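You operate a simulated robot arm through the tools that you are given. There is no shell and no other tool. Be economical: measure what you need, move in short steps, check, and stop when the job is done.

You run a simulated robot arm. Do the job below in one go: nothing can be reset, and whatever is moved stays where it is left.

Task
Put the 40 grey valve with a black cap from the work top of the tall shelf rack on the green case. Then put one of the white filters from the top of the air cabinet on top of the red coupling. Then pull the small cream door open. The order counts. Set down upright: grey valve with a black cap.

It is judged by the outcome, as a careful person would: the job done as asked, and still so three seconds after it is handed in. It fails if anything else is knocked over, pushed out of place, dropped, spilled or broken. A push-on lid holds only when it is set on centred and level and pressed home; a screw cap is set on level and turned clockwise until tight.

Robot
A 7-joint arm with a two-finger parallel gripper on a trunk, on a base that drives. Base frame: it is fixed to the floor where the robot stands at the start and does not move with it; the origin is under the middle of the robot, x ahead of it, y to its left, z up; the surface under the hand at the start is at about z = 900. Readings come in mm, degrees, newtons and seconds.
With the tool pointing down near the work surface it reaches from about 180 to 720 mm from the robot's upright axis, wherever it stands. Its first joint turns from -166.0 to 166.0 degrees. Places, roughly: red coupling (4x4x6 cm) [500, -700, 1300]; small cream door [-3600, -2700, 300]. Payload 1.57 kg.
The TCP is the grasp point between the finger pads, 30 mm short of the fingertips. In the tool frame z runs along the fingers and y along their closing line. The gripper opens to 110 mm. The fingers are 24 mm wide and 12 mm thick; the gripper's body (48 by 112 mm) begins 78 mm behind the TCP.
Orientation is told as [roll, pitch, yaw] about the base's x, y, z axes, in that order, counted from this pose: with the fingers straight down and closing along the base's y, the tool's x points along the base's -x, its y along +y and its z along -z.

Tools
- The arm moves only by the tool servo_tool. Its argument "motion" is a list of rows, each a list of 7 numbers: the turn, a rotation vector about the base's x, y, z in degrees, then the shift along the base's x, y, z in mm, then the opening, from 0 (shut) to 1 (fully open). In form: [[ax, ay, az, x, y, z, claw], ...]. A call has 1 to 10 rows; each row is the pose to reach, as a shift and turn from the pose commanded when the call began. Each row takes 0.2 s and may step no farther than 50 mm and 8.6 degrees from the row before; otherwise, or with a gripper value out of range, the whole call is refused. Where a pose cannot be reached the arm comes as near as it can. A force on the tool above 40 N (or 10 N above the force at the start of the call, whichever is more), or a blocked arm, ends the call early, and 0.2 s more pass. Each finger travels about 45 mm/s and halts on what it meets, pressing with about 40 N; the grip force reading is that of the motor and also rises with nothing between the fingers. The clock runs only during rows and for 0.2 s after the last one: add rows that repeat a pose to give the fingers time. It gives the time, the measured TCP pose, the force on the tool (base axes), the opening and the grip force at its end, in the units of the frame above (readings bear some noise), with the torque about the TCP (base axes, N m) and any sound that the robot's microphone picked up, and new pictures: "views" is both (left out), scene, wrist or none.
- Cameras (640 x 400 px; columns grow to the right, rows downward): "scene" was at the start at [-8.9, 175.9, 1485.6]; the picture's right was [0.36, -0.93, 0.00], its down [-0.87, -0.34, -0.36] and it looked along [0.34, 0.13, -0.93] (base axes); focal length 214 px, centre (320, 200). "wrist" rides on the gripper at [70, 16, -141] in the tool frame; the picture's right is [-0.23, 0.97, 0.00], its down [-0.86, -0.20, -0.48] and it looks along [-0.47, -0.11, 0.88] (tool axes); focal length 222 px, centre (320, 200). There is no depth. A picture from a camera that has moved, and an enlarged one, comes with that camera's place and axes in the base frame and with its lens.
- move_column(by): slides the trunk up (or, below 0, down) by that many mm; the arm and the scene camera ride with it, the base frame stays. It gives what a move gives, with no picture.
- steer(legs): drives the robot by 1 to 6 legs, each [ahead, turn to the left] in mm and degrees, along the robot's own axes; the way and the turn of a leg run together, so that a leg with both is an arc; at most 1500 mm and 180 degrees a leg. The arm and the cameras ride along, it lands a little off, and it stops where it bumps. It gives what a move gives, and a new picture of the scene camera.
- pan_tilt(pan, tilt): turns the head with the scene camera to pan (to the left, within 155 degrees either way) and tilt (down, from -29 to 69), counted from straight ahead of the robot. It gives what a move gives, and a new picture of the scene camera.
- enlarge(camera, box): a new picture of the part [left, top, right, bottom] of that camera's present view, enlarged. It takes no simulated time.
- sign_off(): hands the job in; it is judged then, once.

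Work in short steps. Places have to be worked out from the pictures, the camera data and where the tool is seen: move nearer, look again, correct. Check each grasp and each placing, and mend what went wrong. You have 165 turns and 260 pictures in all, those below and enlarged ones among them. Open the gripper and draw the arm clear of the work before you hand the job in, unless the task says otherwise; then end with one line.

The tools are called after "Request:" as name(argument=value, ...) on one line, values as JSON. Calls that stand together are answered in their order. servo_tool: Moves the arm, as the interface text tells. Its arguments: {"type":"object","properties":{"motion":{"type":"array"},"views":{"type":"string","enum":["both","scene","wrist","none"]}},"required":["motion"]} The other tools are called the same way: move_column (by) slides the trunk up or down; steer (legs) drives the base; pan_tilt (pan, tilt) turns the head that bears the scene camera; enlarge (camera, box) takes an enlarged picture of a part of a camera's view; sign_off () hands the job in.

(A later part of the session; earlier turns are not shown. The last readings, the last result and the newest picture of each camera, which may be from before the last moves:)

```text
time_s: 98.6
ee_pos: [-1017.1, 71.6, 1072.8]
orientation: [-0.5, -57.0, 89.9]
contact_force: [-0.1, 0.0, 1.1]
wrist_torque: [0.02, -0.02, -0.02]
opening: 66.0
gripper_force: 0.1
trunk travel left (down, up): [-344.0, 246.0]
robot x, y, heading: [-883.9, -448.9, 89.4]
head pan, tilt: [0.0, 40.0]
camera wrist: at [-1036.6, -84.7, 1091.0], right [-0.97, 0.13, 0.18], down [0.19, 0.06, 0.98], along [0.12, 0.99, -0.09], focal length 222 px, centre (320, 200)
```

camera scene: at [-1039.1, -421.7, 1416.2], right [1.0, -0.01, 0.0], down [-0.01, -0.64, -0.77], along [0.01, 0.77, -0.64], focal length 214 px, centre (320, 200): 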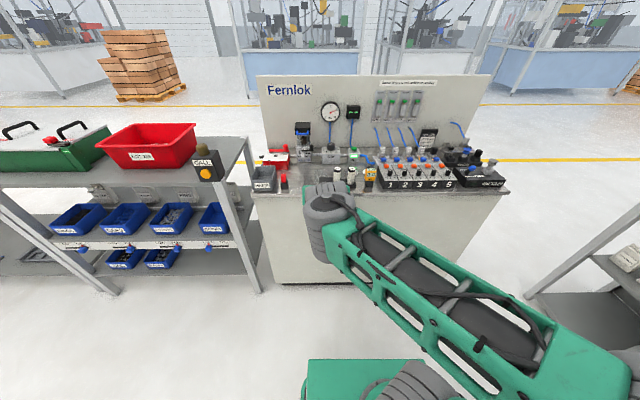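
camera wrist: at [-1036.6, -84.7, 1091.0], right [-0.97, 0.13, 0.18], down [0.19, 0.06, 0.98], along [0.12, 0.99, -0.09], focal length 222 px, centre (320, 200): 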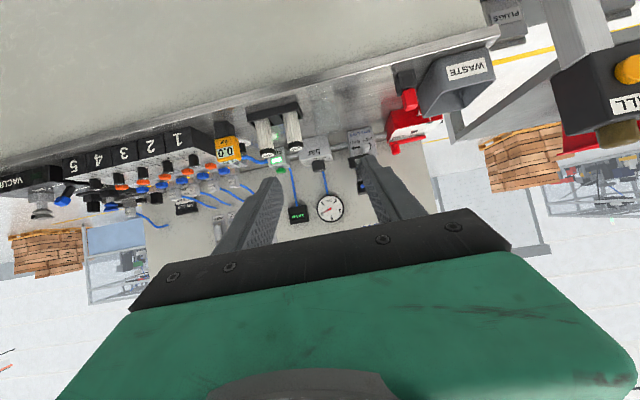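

Triangulation suggests filter "40" top near (-890, 386, 921), cabinet top near z 850. I move the hand closer in front of it for a precise look.

Request:
servo_tool(motion=[[0, 0, 0, 30, 25, -5, 0.65], [0, 0, 0, 60, 50, -15, 0.65], [0, 0, 0, 95, 75, -25, 0.65], [0, 0, 0, 127, 100, -35, 0.65], [0, 0, 0, 127, 140, -50, 0.65], [0, 0, 0, 127, 150, -70, 0.65], [0, 0, 0, 127, 150, -70, 0.65]])

Request:
enlarge(camera="wrist", box=[200, 60, 440, 210])

Request:
enlarge(camera="scene", box=[300, 140, 420, 215])

```text
time_s: 100.2
ee_pos: [-891.0, 222.5, 1000.8]
orientation: [-0.5, -57.0, 89.8]
contact_force: [-0.1, -0.2, 1.3]
wrist_torque: [-0.02, 0.0, 0.01]
opening: 71.4
gripper_force: 0.2
trunk travel left (down, up): [-344.0, 246.0]
robot x, y, heading: [-884.4, -447.5, 89.2]
head pan, tilt: [0.0, 40.0]
camera scene: at [-1039.2, -421.6, 1416.2], right [1.0, -0.01, 0.0], down [-0.01, -0.64, -0.77], along [0.01, 0.77, -0.64], focal length 214 px, centre (320, 200)
camera wrist: at [-908.6, 65.8, 1020.1], right [-0.97, 0.13, 0.19], down [0.2, 0.06, 0.98], along [0.12, 0.99, -0.09], focal length 222 px, centre (320, 200)
```

scene: 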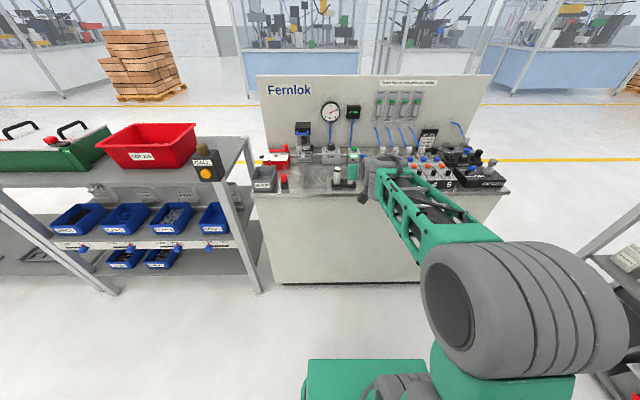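
wrist: 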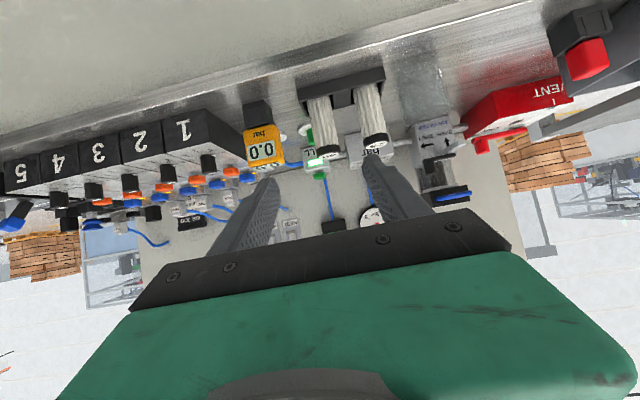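

```text
2.67 times, centred on (320, 135) of wrist
camera zoom: at [-908.6, 65.8, 1020.1], right [-0.97, 0.13, 0.19], down [0.2, 0.06, 0.98], along [0.12, 0.99, -0.09], focal length 592 px, centre (320, 373)
```

zoom: 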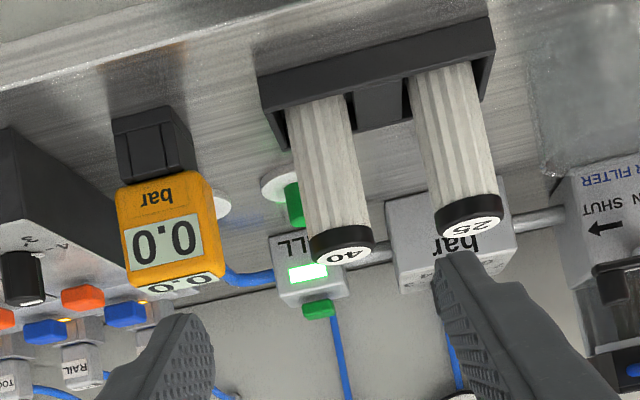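

```text
5.33 times, centred on (360, 178) of scene
camera zoom: at [-1039.2, -421.6, 1416.2], right [1.0, -0.01, 0.0], down [-0.01, -0.64, -0.77], along [0.01, 0.77, -0.64], focal length 1144 px, centre (107, 320)
```

zoom: 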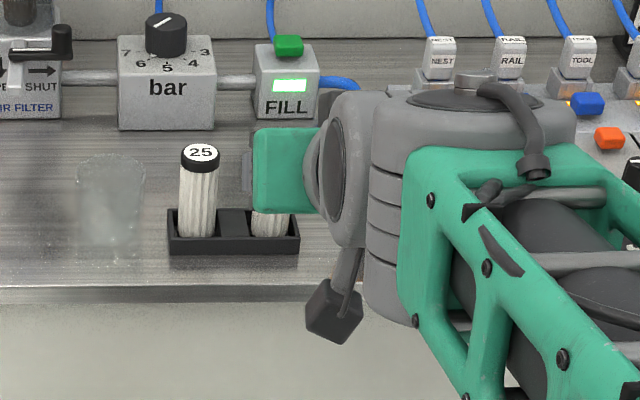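

Filter "40": centre (-895, 362), exposed from z 861 to 936, about 29 mm thick; neighbour 62 mm away. I narrow the fingers to 48 mm and go to a pre-grasp point.

Request:
servo_tool(motion=[[0, 0, 0, -2, 20, -15, 0.44], [0, 0, 0, -4, 40, -35, 0.44], [0, 0, 0, -4, 55, -52, 0.44], [0, 0, 0, -4, 55, -52, 0.44]], views="wrist")

Request:
enlarge(camera="wrist", box=[200, 60, 440, 210])

```text
time_s: 101.2
ee_pos: [-893.7, 276.2, 950.7]
orientation: [-0.5, -57.1, 89.8]
contact_force: [0.1, -0.1, 0.2]
wrist_torque: [-0.02, -0.02, 0.01]
opening: 48.6
gripper_force: 0.1
trunk travel left (down, up): [-344.0, 246.0]
robot x, y, heading: [-882.6, -449.9, 89.3]
head pan, tilt: [0.0, 40.0]
camera wrist: at [-912.7, 120.3, 969.6], right [-0.97, 0.13, 0.19], down [0.2, 0.06, 0.98], along [0.12, 0.99, -0.09], focal length 222 px, centre (320, 200)
```

wrist: 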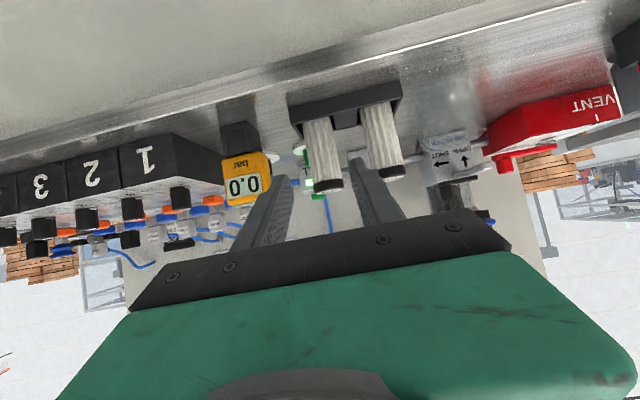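

```text
2.67 times, centred on (320, 135) of wrist
camera zoom: at [-912.7, 120.3, 969.6], right [-0.97, 0.13, 0.19], down [0.2, 0.06, 0.98], along [0.12, 0.99, -0.09], focal length 592 px, centre (320, 373)
```

zoom: 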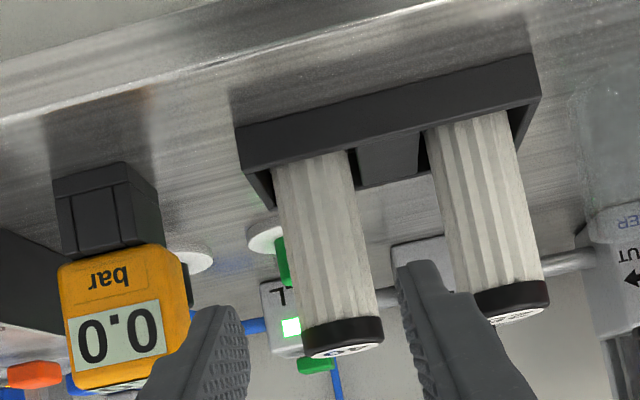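

Laterally aligned. I advance half way along the tool axis and check depth again.

Request:
servo_tool(motion=[[0, 0, 0, -2, 25, -16, 0.44], [0, 0, 0, -2, 50, -32, 0.44], [0, 0, 0, -2, 50, -32, 0.44]], views="both")

Request:
enlarge(camera="wrist", box=[200, 60, 440, 210])

Request:
enlarge(camera="scene", box=[300, 140, 420, 215])

```text
time_s: 102.0
ee_pos: [-897.0, 326.5, 919.6]
orientation: [-0.6, -57.1, 89.7]
contact_force: [-0.5, -0.1, -0.4]
wrist_torque: [0.02, -0.01, 0.0]
opening: 48.7
gripper_force: 0.1
trunk travel left (down, up): [-344.0, 246.0]
robot x, y, heading: [-882.3, -450.9, 89.2]
head pan, tilt: [0.0, 40.0]
camera scene: at [-1039.2, -421.4, 1416.2], right [1.0, -0.01, 0.0], down [-0.01, -0.64, -0.77], along [0.01, 0.77, -0.64], focal length 214 px, centre (320, 200)
camera wrist: at [-915.0, 170.4, 937.3], right [-0.97, 0.13, 0.19], down [0.2, 0.06, 0.98], along [0.12, 0.99, -0.09], focal length 222 px, centre (320, 200)
```

scene: 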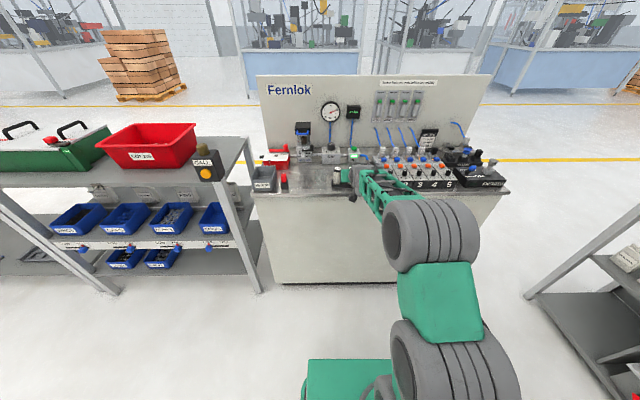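
wrist: 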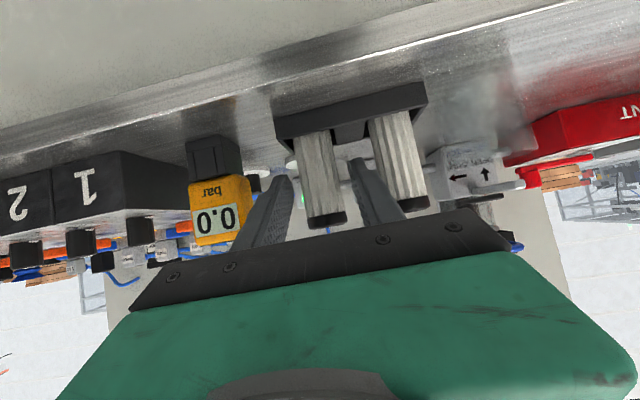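

```text
2.67 times, centred on (320, 135) of wrist
camera zoom: at [-915.0, 170.4, 937.3], right [-0.97, 0.13, 0.19], down [0.2, 0.06, 0.98], along [0.12, 0.99, -0.09], focal length 592 px, centre (320, 373)
```

zoom: 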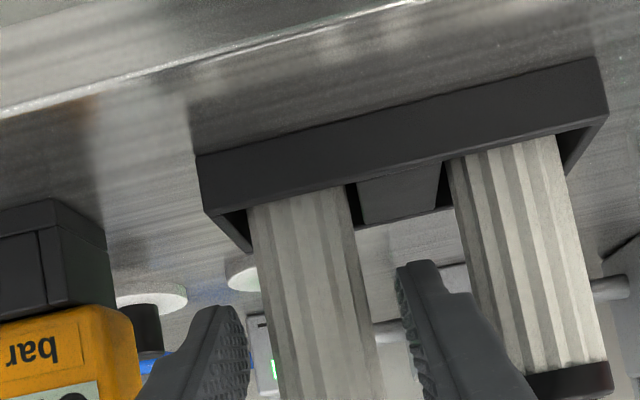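

```text
5.33 times, centred on (360, 178) of scene
camera zoom: at [-1039.2, -421.4, 1416.2], right [1.0, -0.01, 0.0], down [-0.01, -0.64, -0.77], along [0.01, 0.77, -0.64], focal length 1144 px, centre (107, 320)
```

zoom: 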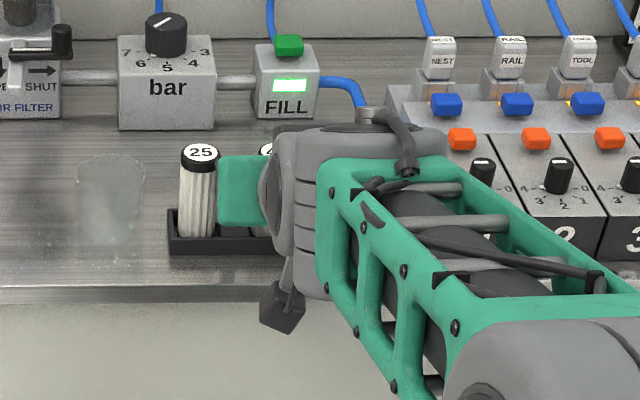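

Using parallax between the three views, the filter centre is nearer: about (-898, 338), holder rim z ≈ 878, filter top ≈ 943. I make the last small approach and check.

Request:
servo_tool(motion=[[0, 0, 0, 0, 6, -3, 0.44], [0, 0, 0, 0, 12, -7, 0.44], [0, 0, 0, 0, 12, -7, 0.44]], views="wrist")

Request:
enlarge(camera="wrist", box=[220, 80, 460, 230])

```text
time_s: 102.8
ee_pos: [-896.6, 338.3, 911.7]
orientation: [-0.6, -57.1, 89.8]
contact_force: [-0.3, -0.4, -0.2]
wrist_torque: [0.02, 0.0, 0.01]
opening: 48.4
gripper_force: 0.0
trunk travel left (down, up): [-344.0, 246.0]
robot x, y, heading: [-881.6, -448.1, 89.5]
head pan, tilt: [0.0, 40.0]
camera wrist: at [-915.0, 182.0, 929.9], right [-0.97, 0.13, 0.19], down [0.2, 0.06, 0.98], along [0.12, 0.99, -0.09], focal length 222 px, centre (320, 200)
```

wrist: 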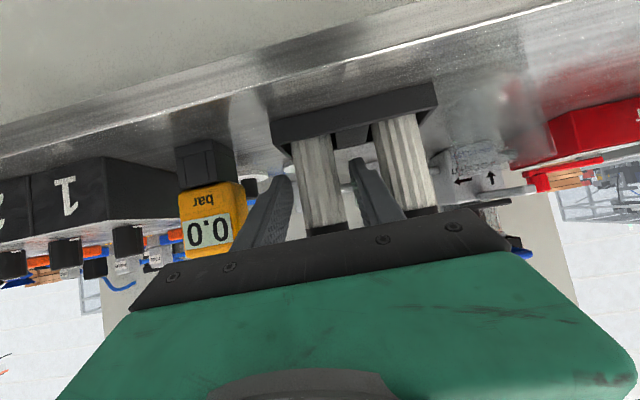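

```text
2.67 times, centred on (340, 155) of wrist
camera zoom: at [-915.0, 182.0, 929.9], right [-0.97, 0.13, 0.19], down [0.2, 0.06, 0.98], along [0.12, 0.99, -0.09], focal length 592 px, centre (267, 320)
```

zoom: 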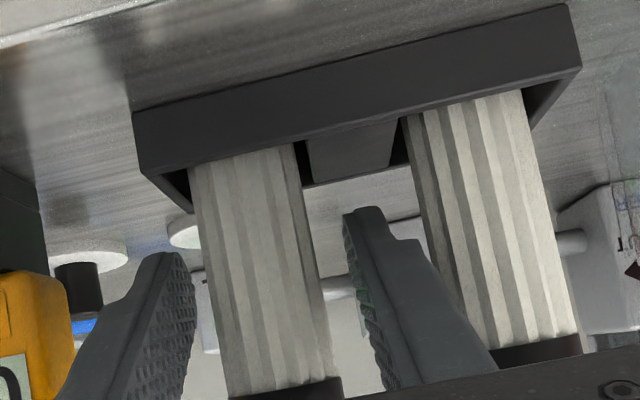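

The filter stands between the fingers. I close.

Request:
servo_tool(motion=[[0, 0, 0, 0, 0, 0, 0.35], [0, 0, 0, 0, 0, 0, 0.25], [0, 0, 0, 0, 0, 0, 0.15], [0, 0, 0, 0, 0, 0, 0.1], [0, 0, 0, 0, 0, 0, 0.1]], views="wrist")

Request:
enlarge(camera="wrist", box=[220, 80, 460, 230])

```text
time_s: 104.0
ee_pos: [-896.5, 338.7, 911.5]
orientation: [-0.6, -57.0, 89.8]
contact_force: [0.5, -0.2, -0.9]
wrist_torque: [-0.01, 0.03, 0.01]
opening: 29.2
gripper_force: 38.2
trunk travel left (down, up): [-344.0, 246.0]
robot x, y, heading: [-886.1, -450.9, 89.1]
head pan, tilt: [0.0, 40.0]
camera wrist: at [-915.0, 181.9, 930.0], right [-0.97, 0.13, 0.19], down [0.2, 0.06, 0.98], along [0.12, 0.99, -0.09], focal length 222 px, centre (320, 200)
```

wrist: 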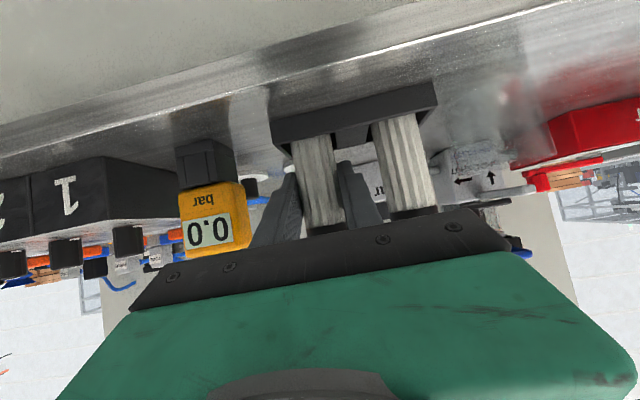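

```text
2.67 times, centred on (340, 155) of wrist
camera zoom: at [-915.0, 181.9, 930.0], right [-0.97, 0.13, 0.19], down [0.2, 0.06, 0.98], along [0.12, 0.99, -0.09], focal length 592 px, centre (267, 320)
```

zoom: 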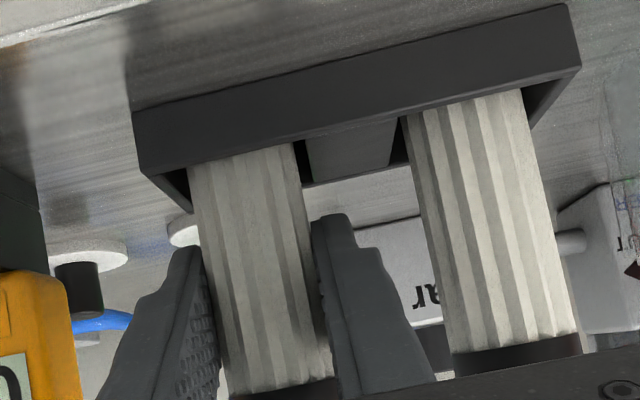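

Gripped at 29 mm. I lift straight up 90 mm out of the holder.

Request:
servo_tool(motion=[[0, 0, 0, 0, 0, 15, 0.1], [0, 0, 0, 0, 0, 35, 0.1], [0, 0, 0, 0, 0, 65, 0.1], [0, 0, 0, 0, 0, 100, 0.1], [0, 0, 0, 0, 0, 100, 0.1]], views="wrist")

```text
time_s: 105.2
ee_pos: [-896.4, 339.6, 1011.4]
orientation: [-0.7, -57.1, 89.7]
contact_force: [-0.4, 0.3, -0.5]
wrist_torque: [-0.02, 0.0, -0.03]
opening: 29.4
gripper_force: 39.5
trunk travel left (down, up): [-344.0, 246.0]
robot x, y, heading: [-883.8, -449.2, 89.5]
head pan, tilt: [0.0, 40.0]
camera wrist: at [-914.7, 182.6, 1030.1], right [-0.97, 0.14, 0.19], down [0.2, 0.06, 0.98], along [0.12, 0.99, -0.09], focal length 222 px, centre (320, 200)
```

wrist: 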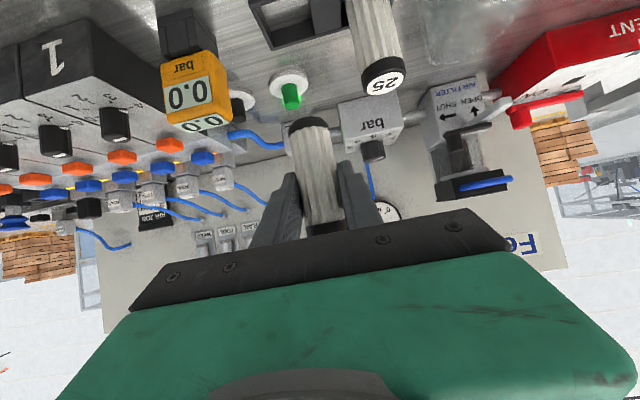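

The filter is out of the holder. I enlarge to measure where its bottom sits relative to the hand.

Request:
enlarge(camera="wrist", box=[240, 90, 400, 240])

Request:
enlarge(camera="scene", box=[300, 110, 460, 210])

```text
2.67 times, centred on (320, 165) of wrist
camera zoom: at [-914.7, 182.6, 1030.1], right [-0.97, 0.14, 0.19], down [0.2, 0.06, 0.98], along [0.12, 0.99, -0.09], focal length 592 px, centre (320, 293)
```

zoom: 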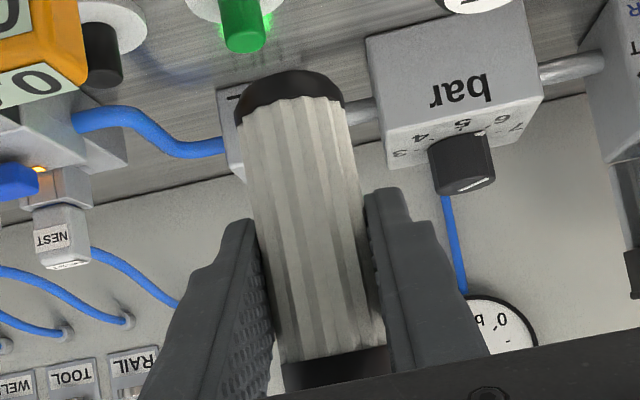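

```text
4.00 times, centred on (380, 160) of scene
camera zoom: at [-1039.2, -421.8, 1416.2], right [1.0, -0.01, 0.0], down [-0.01, -0.64, -0.77], along [0.01, 0.77, -0.64], focal length 858 px, centre (80, 360)
```

zoom: 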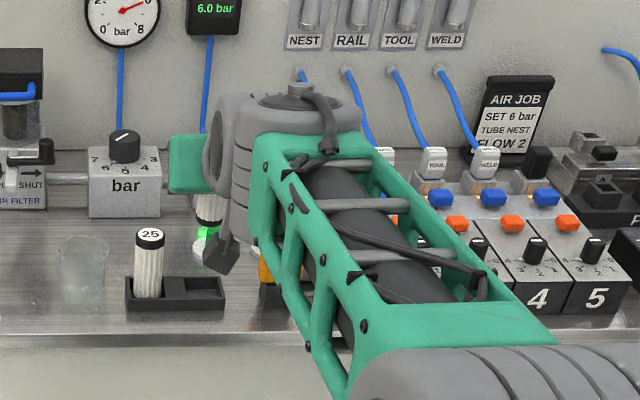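

Bottom is about 49 mm below the TCP. I draw the arm back over the floor and raise the trunk fully.

Request:
servo_tool(motion=[[0, 0, 0, 0, -30, 20, 0.1], [0, 0, 0, 0, -65, 40, 0.1], [0, 0, 0, 0, -105, 60, 0.1], [0, 0, 0, 0, -145, 70, 0.1], [0, 0, 0, 0, -185, 70, 0.1], [0, 0, 0, 0, -210, 70, 0.1], [0, 0, 0, 0, -210, 70, 0.1]], views="none")

Request:
move_column(by=240)

```text
time_s: 106.8
ee_pos: [-897.3, 128.2, 1079.4]
orientation: [-0.5, -57.1, 89.8]
contact_force: [0.0, 0.4, -0.9]
wrist_torque: [0.01, 0.02, 0.03]
opening: 29.3
gripper_force: 39.1
trunk travel left (down, up): [-344.0, 246.0]
robot x, y, heading: [-881.3, -452.7, 89.3]
head pan, tilt: [0.0, 40.0]
```

```text
time_s: 109.3
ee_pos: [-898.0, 128.5, 1320.8]
orientation: [-0.6, -57.1, 89.9]
contact_force: [0.0, 0.3, -1.5]
wrist_torque: [0.0, 0.06, 0.03]
opening: 29.0
gripper_force: 38.9
trunk travel left (down, up): [-584.0, 6.0]
robot x, y, heading: [-884.7, -448.6, 89.4]
head pan, tilt: [0.0, 40.0]
```

Now I raise the hand a further 100 mm, then drive to a stand-off point in front of the coupling.

Request:
servo_tool(motion=[[0, 0, 0, 0, 0, 30, 0.1], [0, 0, 0, 0, 0, 65, 0.1], [0, 0, 0, 0, 0, 100, 0.1], [0, 0, 0, 0, 0, 100, 0.1]], views="none")

Request:
steer(legs=[[0, -115], [581, 0], [0, 25.6]])

Request:
pan_tilt(pan=-10, tilt=25)

```text
time_s: 110.3
ee_pos: [-895.7, 131.2, 1420.6]
orientation: [-0.6, -57.1, 89.9]
contact_force: [0.0, 0.3, 0.1]
wrist_torque: [-0.03, 0.01, -0.01]
opening: 29.3
gripper_force: 39.1
trunk travel left (down, up): [-584.0, 6.0]
robot x, y, heading: [-880.6, -451.1, 89.3]
head pan, tilt: [0.0, 40.0]
```

```text
time_s: 119.7
ee_pos: [224.4, -647.6, 1421.2]
orientation: [-0.6, -57.0, 2.3]
contact_force: [0.1, -0.6, 0.3]
wrist_torque: [0.01, 0.0, -0.02]
opening: 29.1
gripper_force: 39.0
trunk travel left (down, up): [-584.0, 6.0]
robot x, y, heading: [-354.4, -686.0, 1.6]
head pan, tilt: [0.0, 40.0]
camera scene: at [-334.4, -529.3, 1656.2], right [0.03, -1.0, 0.0], down [-0.64, -0.02, -0.77], along [0.77, 0.02, -0.64], focal length 214 px, centre (320, 200)
```

scene: 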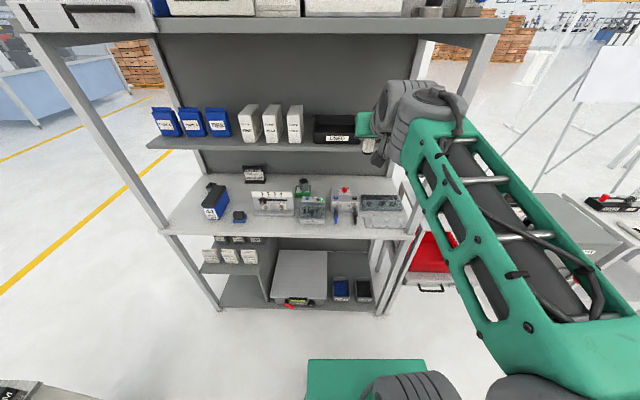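

```text
time_s: 120.4
ee_pos: [225.8, -647.7, 1421.0]
orientation: [-0.7, -57.1, 2.3]
contact_force: [-0.2, -0.6, -1.0]
wrist_torque: [0.0, 0.0, 0.03]
opening: 29.1
gripper_force: 39.0
trunk travel left (down, up): [-584.0, 6.0]
robot x, y, heading: [-351.4, -685.4, 1.7]
head pan, tilt: [-10.0, 25.0]
camera scene: at [-328.1, -545.2, 1679.5], right [-0.14, -0.99, 0.0], down [-0.42, 0.06, -0.91], along [0.9, -0.13, -0.42], focal length 214 px, centre (320, 200)
```

scene: 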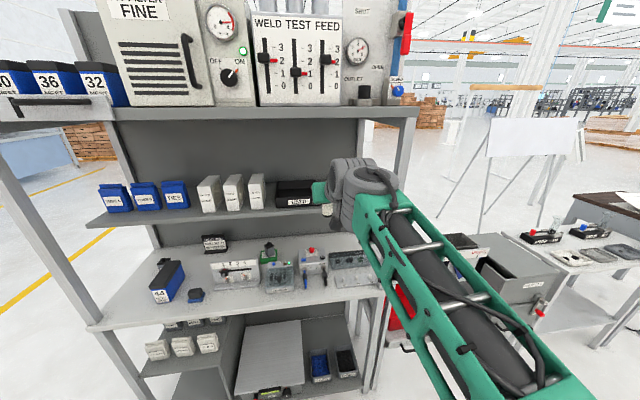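

I look through the wrist camera at the coupling area.

Request:
servo_tool(motion=[[0.5, 0, -2, 10, -25, 0, 0.1], [0.5, 0, -2, 20, -50, 0, 0.1], [0.5, 0, -2, 20, -50, 0, 0.1]])

Request:
enlarge(camera="wrist", box=[220, 80, 460, 230])

```text
time_s: 121.2
ee_pos: [245.4, -697.6, 1420.7]
orientation: [0.3, -57.1, -0.6]
contact_force: [-0.1, -0.2, -0.1]
wrist_torque: [-0.03, 0.0, -0.03]
opening: 29.4
gripper_force: 39.1
trunk travel left (down, up): [-584.0, 6.0]
robot x, y, heading: [-355.7, -685.0, 2.0]
head pan, tilt: [-10.0, 25.0]
camera scene: at [-328.1, -545.2, 1679.5], right [-0.14, -0.99, 0.0], down [-0.42, 0.06, -0.91], along [0.9, -0.13, -0.42], focal length 214 px, centre (320, 200)
camera wrist: at [87.9, -682.1, 1440.0], right [0.13, 0.97, 0.19], down [0.06, -0.2, 0.98], along [0.99, -0.11, -0.09], focal length 222 px, centre (320, 200)
```

scene: 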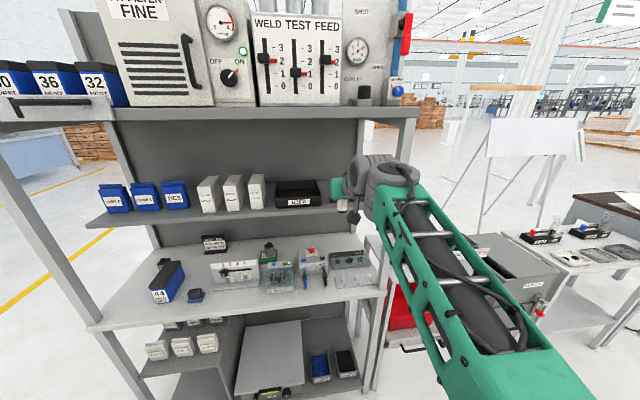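
wrist: 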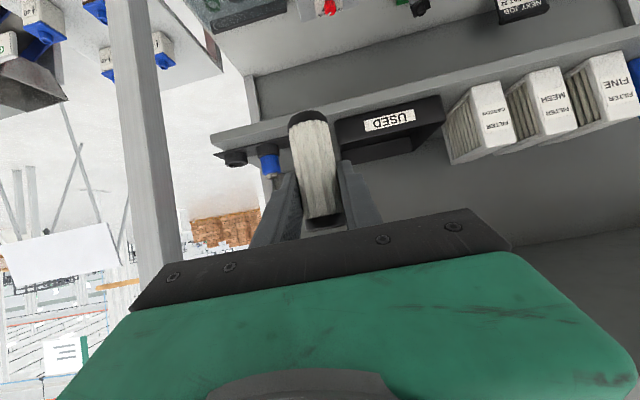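

```text
2.67 times, centred on (340, 155) of wrist
camera zoom: at [87.9, -682.1, 1440.0], right [0.13, 0.97, 0.19], down [0.06, -0.2, 0.98], along [0.99, -0.11, -0.09], focal length 592 px, centre (267, 320)
```

zoom: 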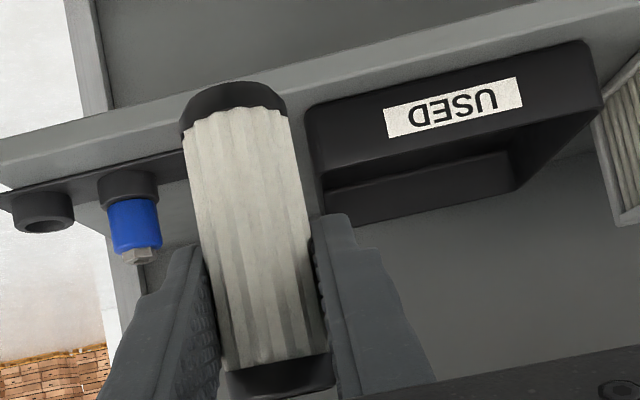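

The filter hides the red coupling; I shift the hand 80 mm left to see it.

Request:
servo_tool(motion=[[0, 0, 0, 0, 40, 0, 0.1], [0, 0, 0, 20, 80, 0, 0.1], [0, 0, 0, 20, 80, 0, 0.1]], views="wrist")

Request:
enlarge(camera="wrist", box=[160, 80, 320, 180])

Request:
enlarge(camera="scene", box=[260, 140, 420, 240])

```text
time_s: 122.0
ee_pos: [265.5, -617.1, 1421.2]
orientation: [0.5, -57.1, -0.6]
contact_force: [0.3, -1.1, 0.0]
wrist_torque: [0.0, -0.04, 0.01]
opening: 29.2
gripper_force: 39.5
trunk travel left (down, up): [-584.0, 6.0]
robot x, y, heading: [-355.3, -682.9, 1.6]
head pan, tilt: [-10.0, 25.0]
camera wrist: at [108.0, -601.4, 1440.0], right [0.13, 0.97, 0.19], down [0.06, -0.2, 0.98], along [0.99, -0.11, -0.09], focal length 222 px, centre (320, 200)
```

wrist: 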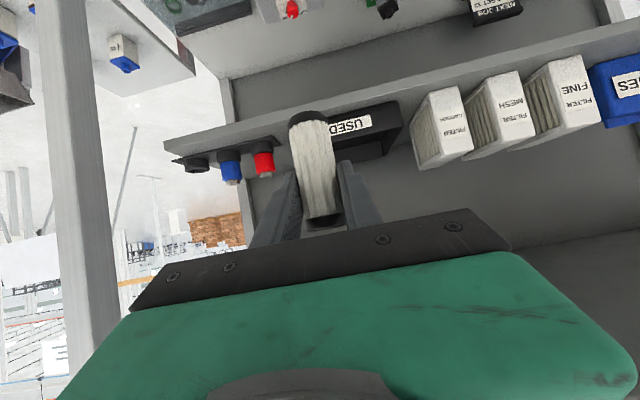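

```text
4.00 times, centred on (240, 130) of wrist
camera zoom: at [108.0, -601.4, 1440.0], right [0.13, 0.97, 0.19], down [0.06, -0.2, 0.98], along [0.99, -0.11, -0.09], focal length 888 px, centre (640, 480)
```

zoom: 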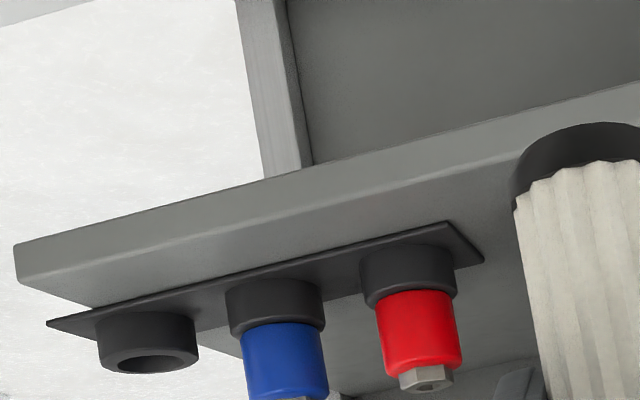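

```text
4.00 times, centred on (340, 190) of scene
camera zoom: at [-328.2, -545.6, 1679.6], right [-0.14, -0.99, 0.0], down [-0.42, 0.06, -0.91], along [0.9, -0.13, -0.42], focal length 858 px, centre (240, 240)
```

zoom: 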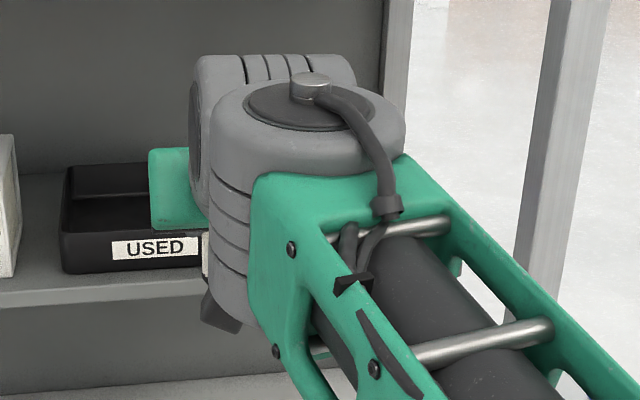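

Combined rays place the red coupling's hex top near (515, -736, 1335). I drive 120 mm closer and re-measure from a shorter distance.

Request:
steer(legs=[[120, -1.7]])

Request:
servo_tool(motion=[[0, 0, 1, 0, 0, 10, 0.1], [0, 0, 1, 0, 0, 10, 0.1]], views="wrist")

Request:
enlarge(camera="wrist", box=[120, 60, 320, 185])

```text
time_s: 123.3
ee_pos: [389.6, -632.3, 1419.8]
orientation: [0.4, -57.0, -2.1]
contact_force: [-0.3, 0.8, -0.6]
wrist_torque: [-0.01, 0.02, 0.02]
opening: 29.3
gripper_force: 38.9
trunk travel left (down, up): [-584.0, 6.0]
robot x, y, heading: [-232.9, -686.2, 0.3]
head pan, tilt: [-10.0, 25.0]
camera scene: at [-201.6, -543.9, 1679.5], right [-0.17, -0.99, 0.0], down [-0.42, 0.07, -0.91], along [0.89, -0.15, -0.42], focal length 214 px, centre (320, 200)
```

scene: 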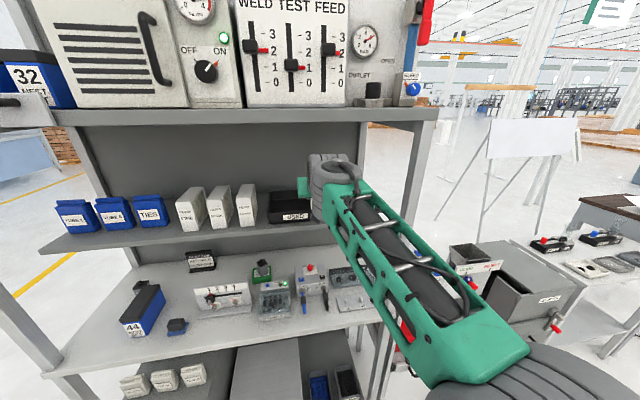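

```text
time_s: 123.9
ee_pos: [388.2, -632.1, 1429.9]
orientation: [0.4, -56.9, -1.1]
contact_force: [0.4, -0.1, -1.3]
wrist_torque: [0.01, -0.03, -0.02]
opening: 28.9
gripper_force: 39.2
trunk travel left (down, up): [-584.0, 6.0]
robot x, y, heading: [-233.5, -681.8, 0.3]
head pan, tilt: [-10.0, 25.0]
camera wrist: at [231.0, -615.3, 1449.4], right [0.14, 0.97, 0.19], down [0.06, -0.2, 0.98], along [0.99, -0.12, -0.09], focal length 222 px, centre (320, 200)
```

wrist: 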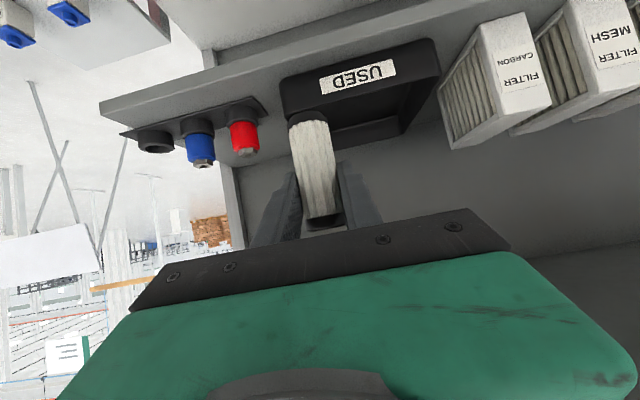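

```text
3.20 times, centred on (220, 122) of wrist
camera zoom: at [231.0, -615.3, 1449.4], right [0.14, 0.97, 0.19], down [0.06, -0.2, 0.98], along [0.99, -0.12, -0.09], focal length 711 px, centre (640, 448)
```

zoom: 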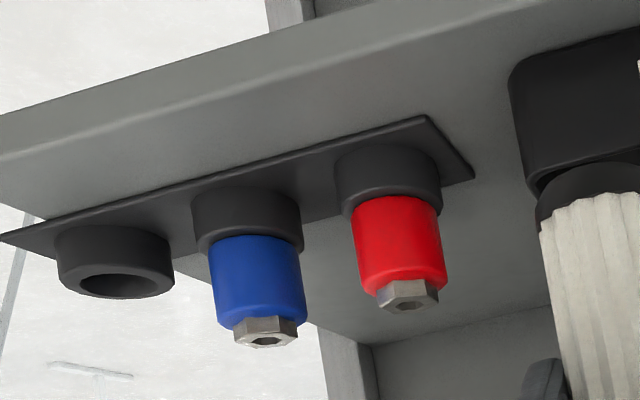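

Along-ray baseline is weak. I move the hand to the right side (y ≈ -810) so both wrist and scene cameras see the coupling from other angles.

Request:
servo_tool(motion=[[0, 0, 0.5, -20, -40, 10, 0.1], [0, 0, 1, -30, -80, 10, 0.1], [0, 0, 1, -30, -120, 10, 0.1], [0, 0, 1, -20, -150, 10, 0.1], [0, 0, 1, -10, -178, 10, 0.1], [0, 0, 1, -10, -178, 10, 0.1]])

Request:
enlarge(camera="wrist", box=[300, 60, 500, 185])

Request:
enlarge(camera="scene", box=[260, 160, 420, 260])

```text
time_s: 125.3
ee_pos: [377.5, -810.7, 1438.6]
orientation: [0.3, -57.1, -0.1]
contact_force: [0.8, 0.0, -0.8]
wrist_torque: [-0.02, -0.03, 0.01]
opening: 29.2
gripper_force: 38.4
trunk travel left (down, up): [-584.0, 6.0]
robot x, y, heading: [-230.9, -680.6, 0.0]
head pan, tilt: [-10.0, 25.0]
camera scene: at [-203.3, -543.8, 1679.5], right [-0.17, -0.99, 0.0], down [-0.42, 0.07, -0.91], along [0.89, -0.15, -0.42], focal length 214 px, centre (320, 200)
camera wrist: at [220.8, -796.3, 1458.6], right [0.12, 0.97, 0.19], down [0.06, -0.2, 0.98], along [0.99, -0.11, -0.09], focal length 222 px, centre (320, 200)
```

scene: 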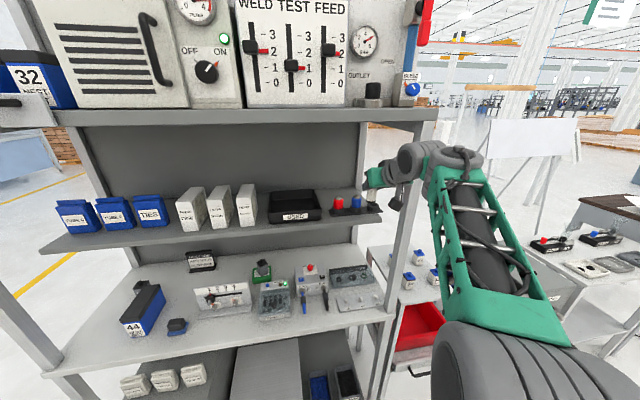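
wrist: 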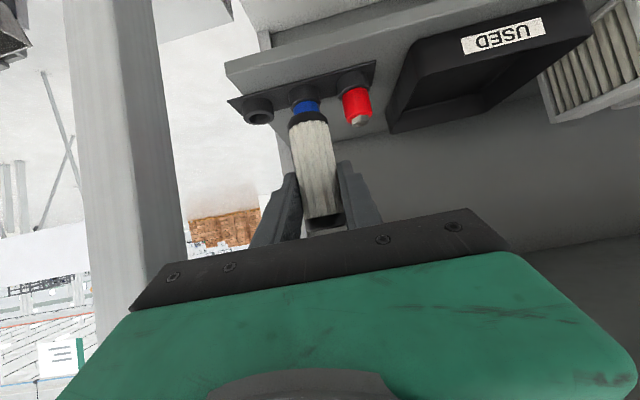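

```text
3.20 times, centred on (400, 122) of wrist
camera zoom: at [220.8, -796.3, 1458.6], right [0.12, 0.97, 0.19], down [0.06, -0.2, 0.98], along [0.99, -0.11, -0.09], focal length 711 px, centre (64, 448)
```

zoom: 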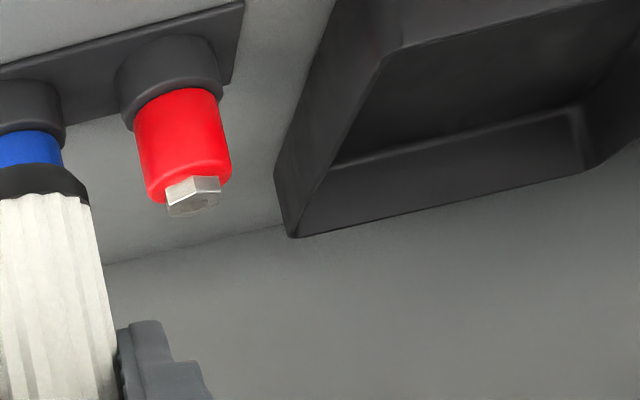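

```text
4.00 times, centred on (340, 210) of scene
camera zoom: at [-203.3, -543.8, 1679.5], right [-0.17, -0.99, 0.0], down [-0.42, 0.07, -0.91], along [0.89, -0.15, -0.42], focal length 858 px, centre (240, 160)
```

zoom: 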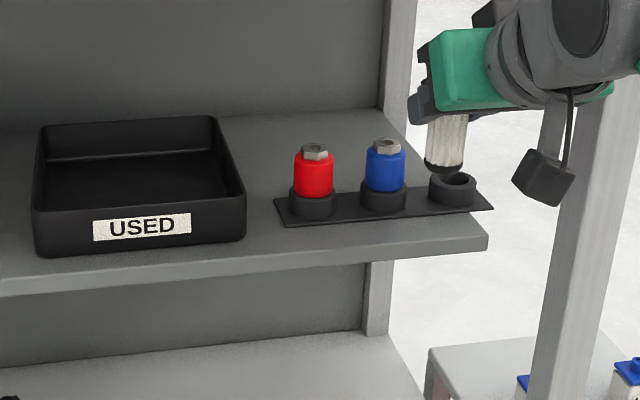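

Now three views agree: hex top at (555, -753, 1326). I drive forward 100 mm, then position the filter above the coupling.

Request:
steer(legs=[[100, 0]])

Request:
servo_tool(motion=[[0, 0, 0, 20, 20, 0, 0.1], [0, 0, 0, 45, 40, 0, 0.1], [0, 0, 0, 70, 57, 0, 0.1], [0, 0, 0, 77, 57, -15, 0.1], [0, 0, 0, 77, 57, -15, 0.1]])

Request:
enlarge(camera="scene", box=[320, 160, 480, 260])

Request:
enlarge(camera="wrist", box=[220, 60, 420, 185])

```text
time_s: 126.4
ee_pos: [479.5, -810.7, 1438.0]
orientation: [0.4, -57.0, 0.0]
contact_force: [1.0, 0.4, 0.8]
wrist_torque: [-0.01, 0.03, 0.01]
opening: 28.9
gripper_force: 39.0
trunk travel left (down, up): [-584.0, 6.0]
robot x, y, heading: [-132.1, -681.8, 0.1]
head pan, tilt: [-10.0, 25.0]
camera scene: at [-101.1, -543.6, 1679.5], right [-0.17, -0.99, 0.0], down [-0.42, 0.07, -0.91], along [0.89, -0.15, -0.42], focal length 214 px, centre (320, 200)
```

scene: 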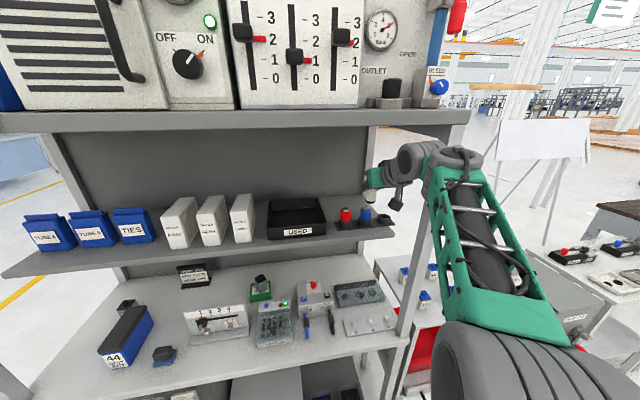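

```text
time_s: 127.6
ee_pos: [556.1, -753.0, 1423.4]
orientation: [0.4, -57.0, -0.1]
contact_force: [-0.2, -0.8, -0.2]
wrist_torque: [-0.02, -0.01, 0.0]
opening: 29.3
gripper_force: 39.4
trunk travel left (down, up): [-584.0, 6.0]
robot x, y, heading: [-133.0, -681.0, 0.2]
head pan, tilt: [-10.0, 25.0]
camera scene: at [-102.8, -543.6, 1679.5], right [-0.17, -0.99, 0.0], down [-0.42, 0.07, -0.91], along [0.89, -0.15, -0.42], focal length 214 px, centre (320, 200)
camera wrist: at [398.9, -738.1, 1442.6], right [0.12, 0.97, 0.19], down [0.06, -0.2, 0.98], along [0.99, -0.1, -0.09], focal length 222 px, centre (320, 200)
```

scene: 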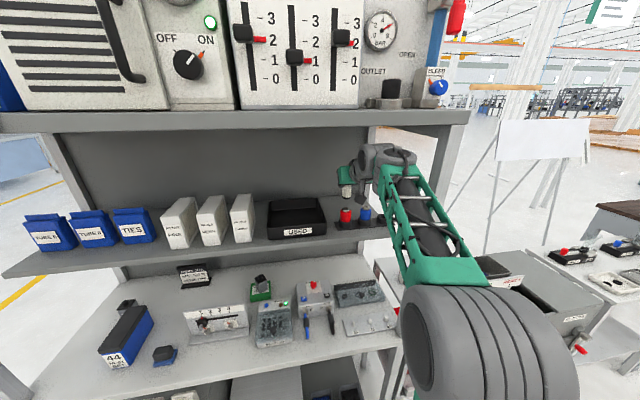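
wrist: 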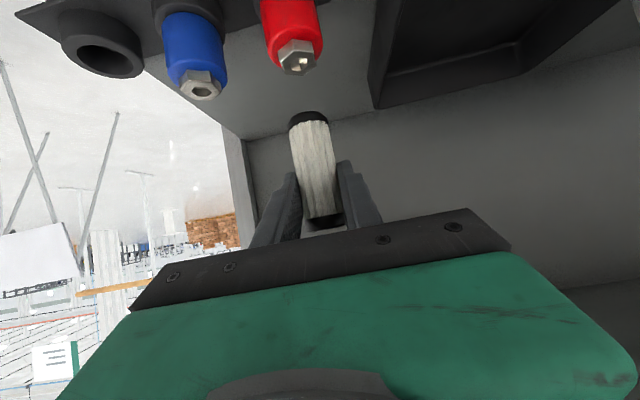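

```text
4.00 times, centred on (400, 210) of scene
camera zoom: at [-102.8, -543.6, 1679.5], right [-0.17, -0.99, 0.0], down [-0.42, 0.07, -0.91], along [0.89, -0.15, -0.42], focal length 858 px, centre (0, 160)
```

zoom: 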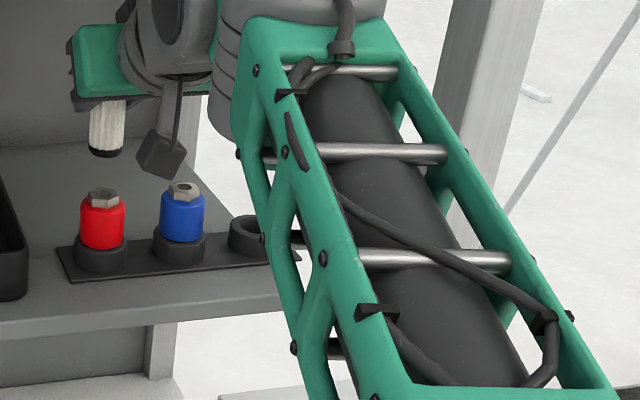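

```text
3.20 times, centred on (320, 122) of wrist
camera zoom: at [398.9, -738.1, 1442.6], right [0.12, 0.97, 0.19], down [0.06, -0.2, 0.98], along [0.99, -0.1, -0.09], focal length 711 px, centre (320, 448)
```

zoom: 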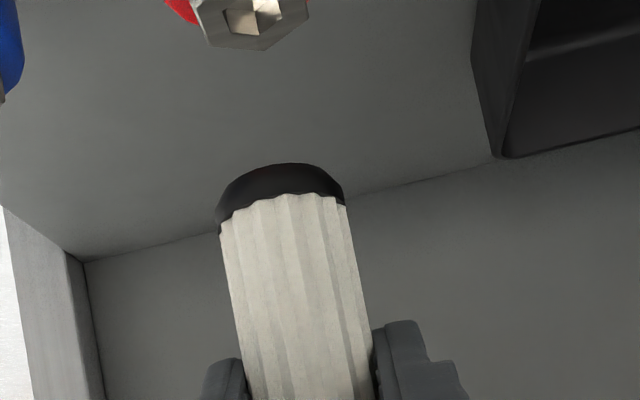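

Filter axis and hex nearly coincide. I shift by (-3, +1) and lower to just above contact.

Request:
servo_tool(motion=[[0, 0, 0, -3, 1, -15, 0.1], [0, 0, 0, -3, 1, -30, 0.1], [0, 0, 0, -3, 1, -38, 0.1], [0, 0, 0, -3, 1, -38, 0.1]])

Request:
enlarge(camera="scene", box=[320, 160, 400, 260])

Request:
enlarge(camera="wrist", box=[220, 60, 420, 185])

```text
time_s: 128.6
ee_pos: [554.1, -752.9, 1385.7]
orientation: [0.4, -57.0, -0.1]
contact_force: [-0.2, -0.2, -1.3]
wrist_torque: [0.01, 0.0, 0.02]
opening: 29.3
gripper_force: 38.9
trunk travel left (down, up): [-584.0, 6.0]
robot x, y, heading: [-129.9, -682.1, 0.3]
head pan, tilt: [-10.0, 25.0]
camera scene: at [-102.7, -543.5, 1679.5], right [-0.17, -0.99, 0.0], down [-0.42, 0.07, -0.91], along [0.89, -0.15, -0.42], focal length 214 px, centre (320, 200)
camera wrist: at [395.8, -737.3, 1405.0], right [0.12, 0.97, 0.19], down [0.06, -0.2, 0.98], along [0.99, -0.1, -0.09], focal length 222 px, centre (320, 200)
```

scene: 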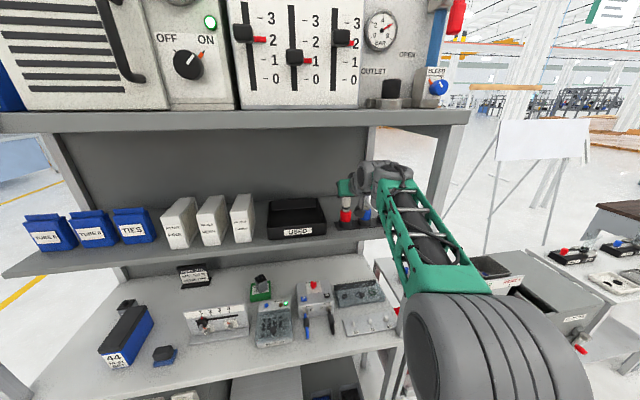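
wrist: 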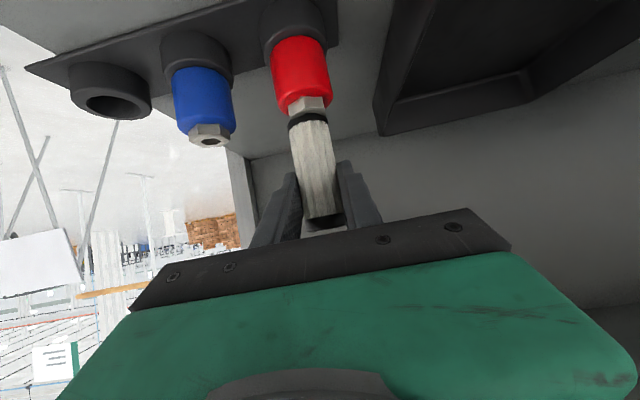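

```text
4.00 times, centred on (360, 210) of scene
camera zoom: at [-102.7, -543.5, 1679.5], right [-0.17, -0.99, 0.0], down [-0.42, 0.07, -0.91], along [0.89, -0.15, -0.42], focal length 858 px, centre (160, 160)
```

zoom: 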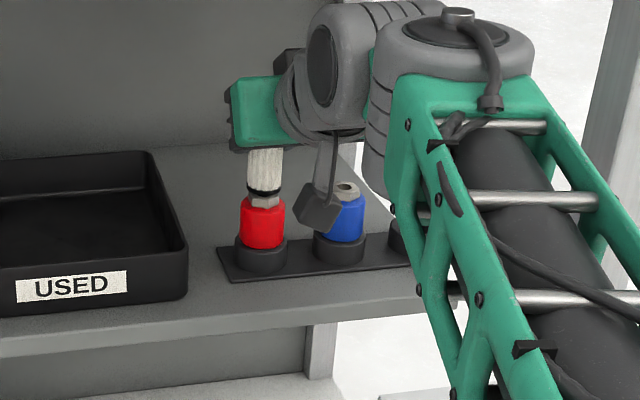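

```text
3.20 times, centred on (320, 122) of wrist
camera zoom: at [395.8, -737.3, 1405.0], right [0.12, 0.97, 0.19], down [0.06, -0.2, 0.98], along [0.99, -0.1, -0.09], focal length 711 px, centre (320, 448)
```

zoom: 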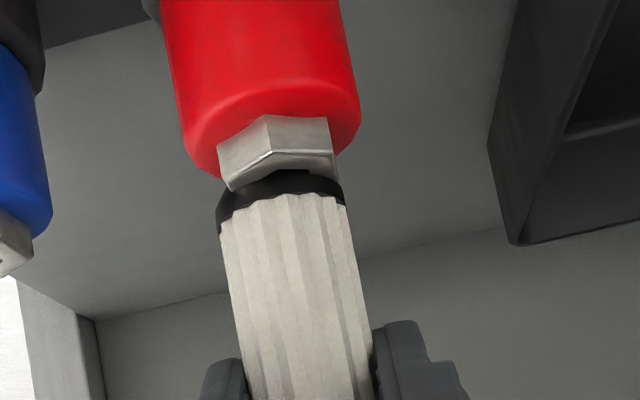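

Laterally aligned; I shift +3 mm in x and lower gently to contact.

Request:
servo_tool(motion=[[0, 0, 0, 3, 0, -3, 0.1], [0, 0, 0, 3, 0, -6, 0.1], [0, 0, 0, 3, 0, -8, 0.1], [0, 0, 0, 3, 0, -8, 0.1]], views="wrist")

```text
time_s: 129.6
ee_pos: [555.6, -753.0, 1381.2]
orientation: [0.3, -57.4, -0.1]
contact_force: [2.5, 0.3, 13.8]
wrist_torque: [0.01, -0.19, -0.03]
opening: 29.0
gripper_force: 39.0
trunk travel left (down, up): [-584.0, 6.0]
robot x, y, heading: [-131.5, -680.0, 0.1]
head pan, tilt: [-10.0, 25.0]
camera wrist: at [398.3, -737.5, 1399.5], right [0.12, 0.97, 0.19], down [0.06, -0.2, 0.98], along [0.99, -0.1, -0.08], focal length 222 px, centre (320, 200)
```

wrist: 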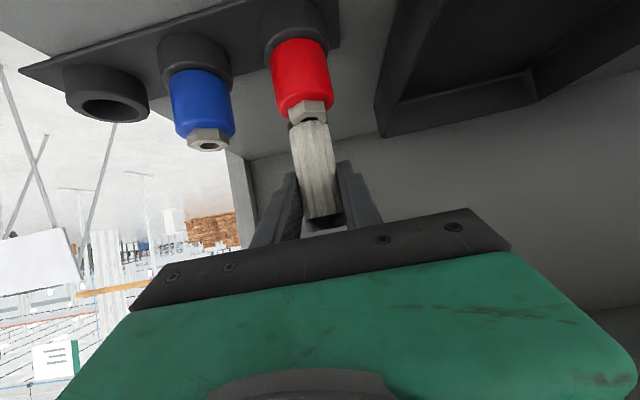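

Request:
enlarge(camera="wrist", box=[220, 60, 420, 185])

Request:
enlarge(camera="scene", box=[320, 170, 400, 230])

```text
3.20 times, centred on (320, 122) of wrist
camera zoom: at [398.3, -737.5, 1399.5], right [0.12, 0.97, 0.19], down [0.06, -0.2, 0.98], along [0.99, -0.1, -0.08], focal length 711 px, centre (320, 448)
```

zoom: 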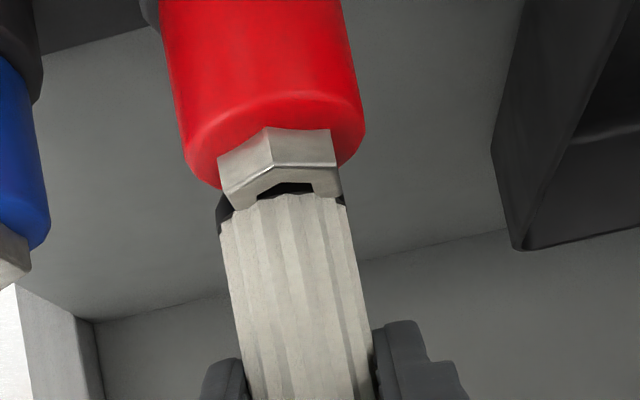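

```text
6.67 times, centred on (360, 200) of scene
camera zoom: at [-103.6, -543.4, 1679.7], right [-0.17, -0.99, 0.0], down [-0.42, 0.07, -0.91], along [0.89, -0.15, -0.42], focal length 1430 px, centre (53, 200)
```

zoom: 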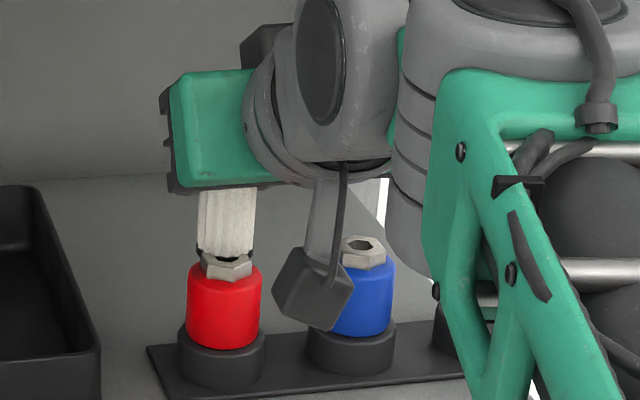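

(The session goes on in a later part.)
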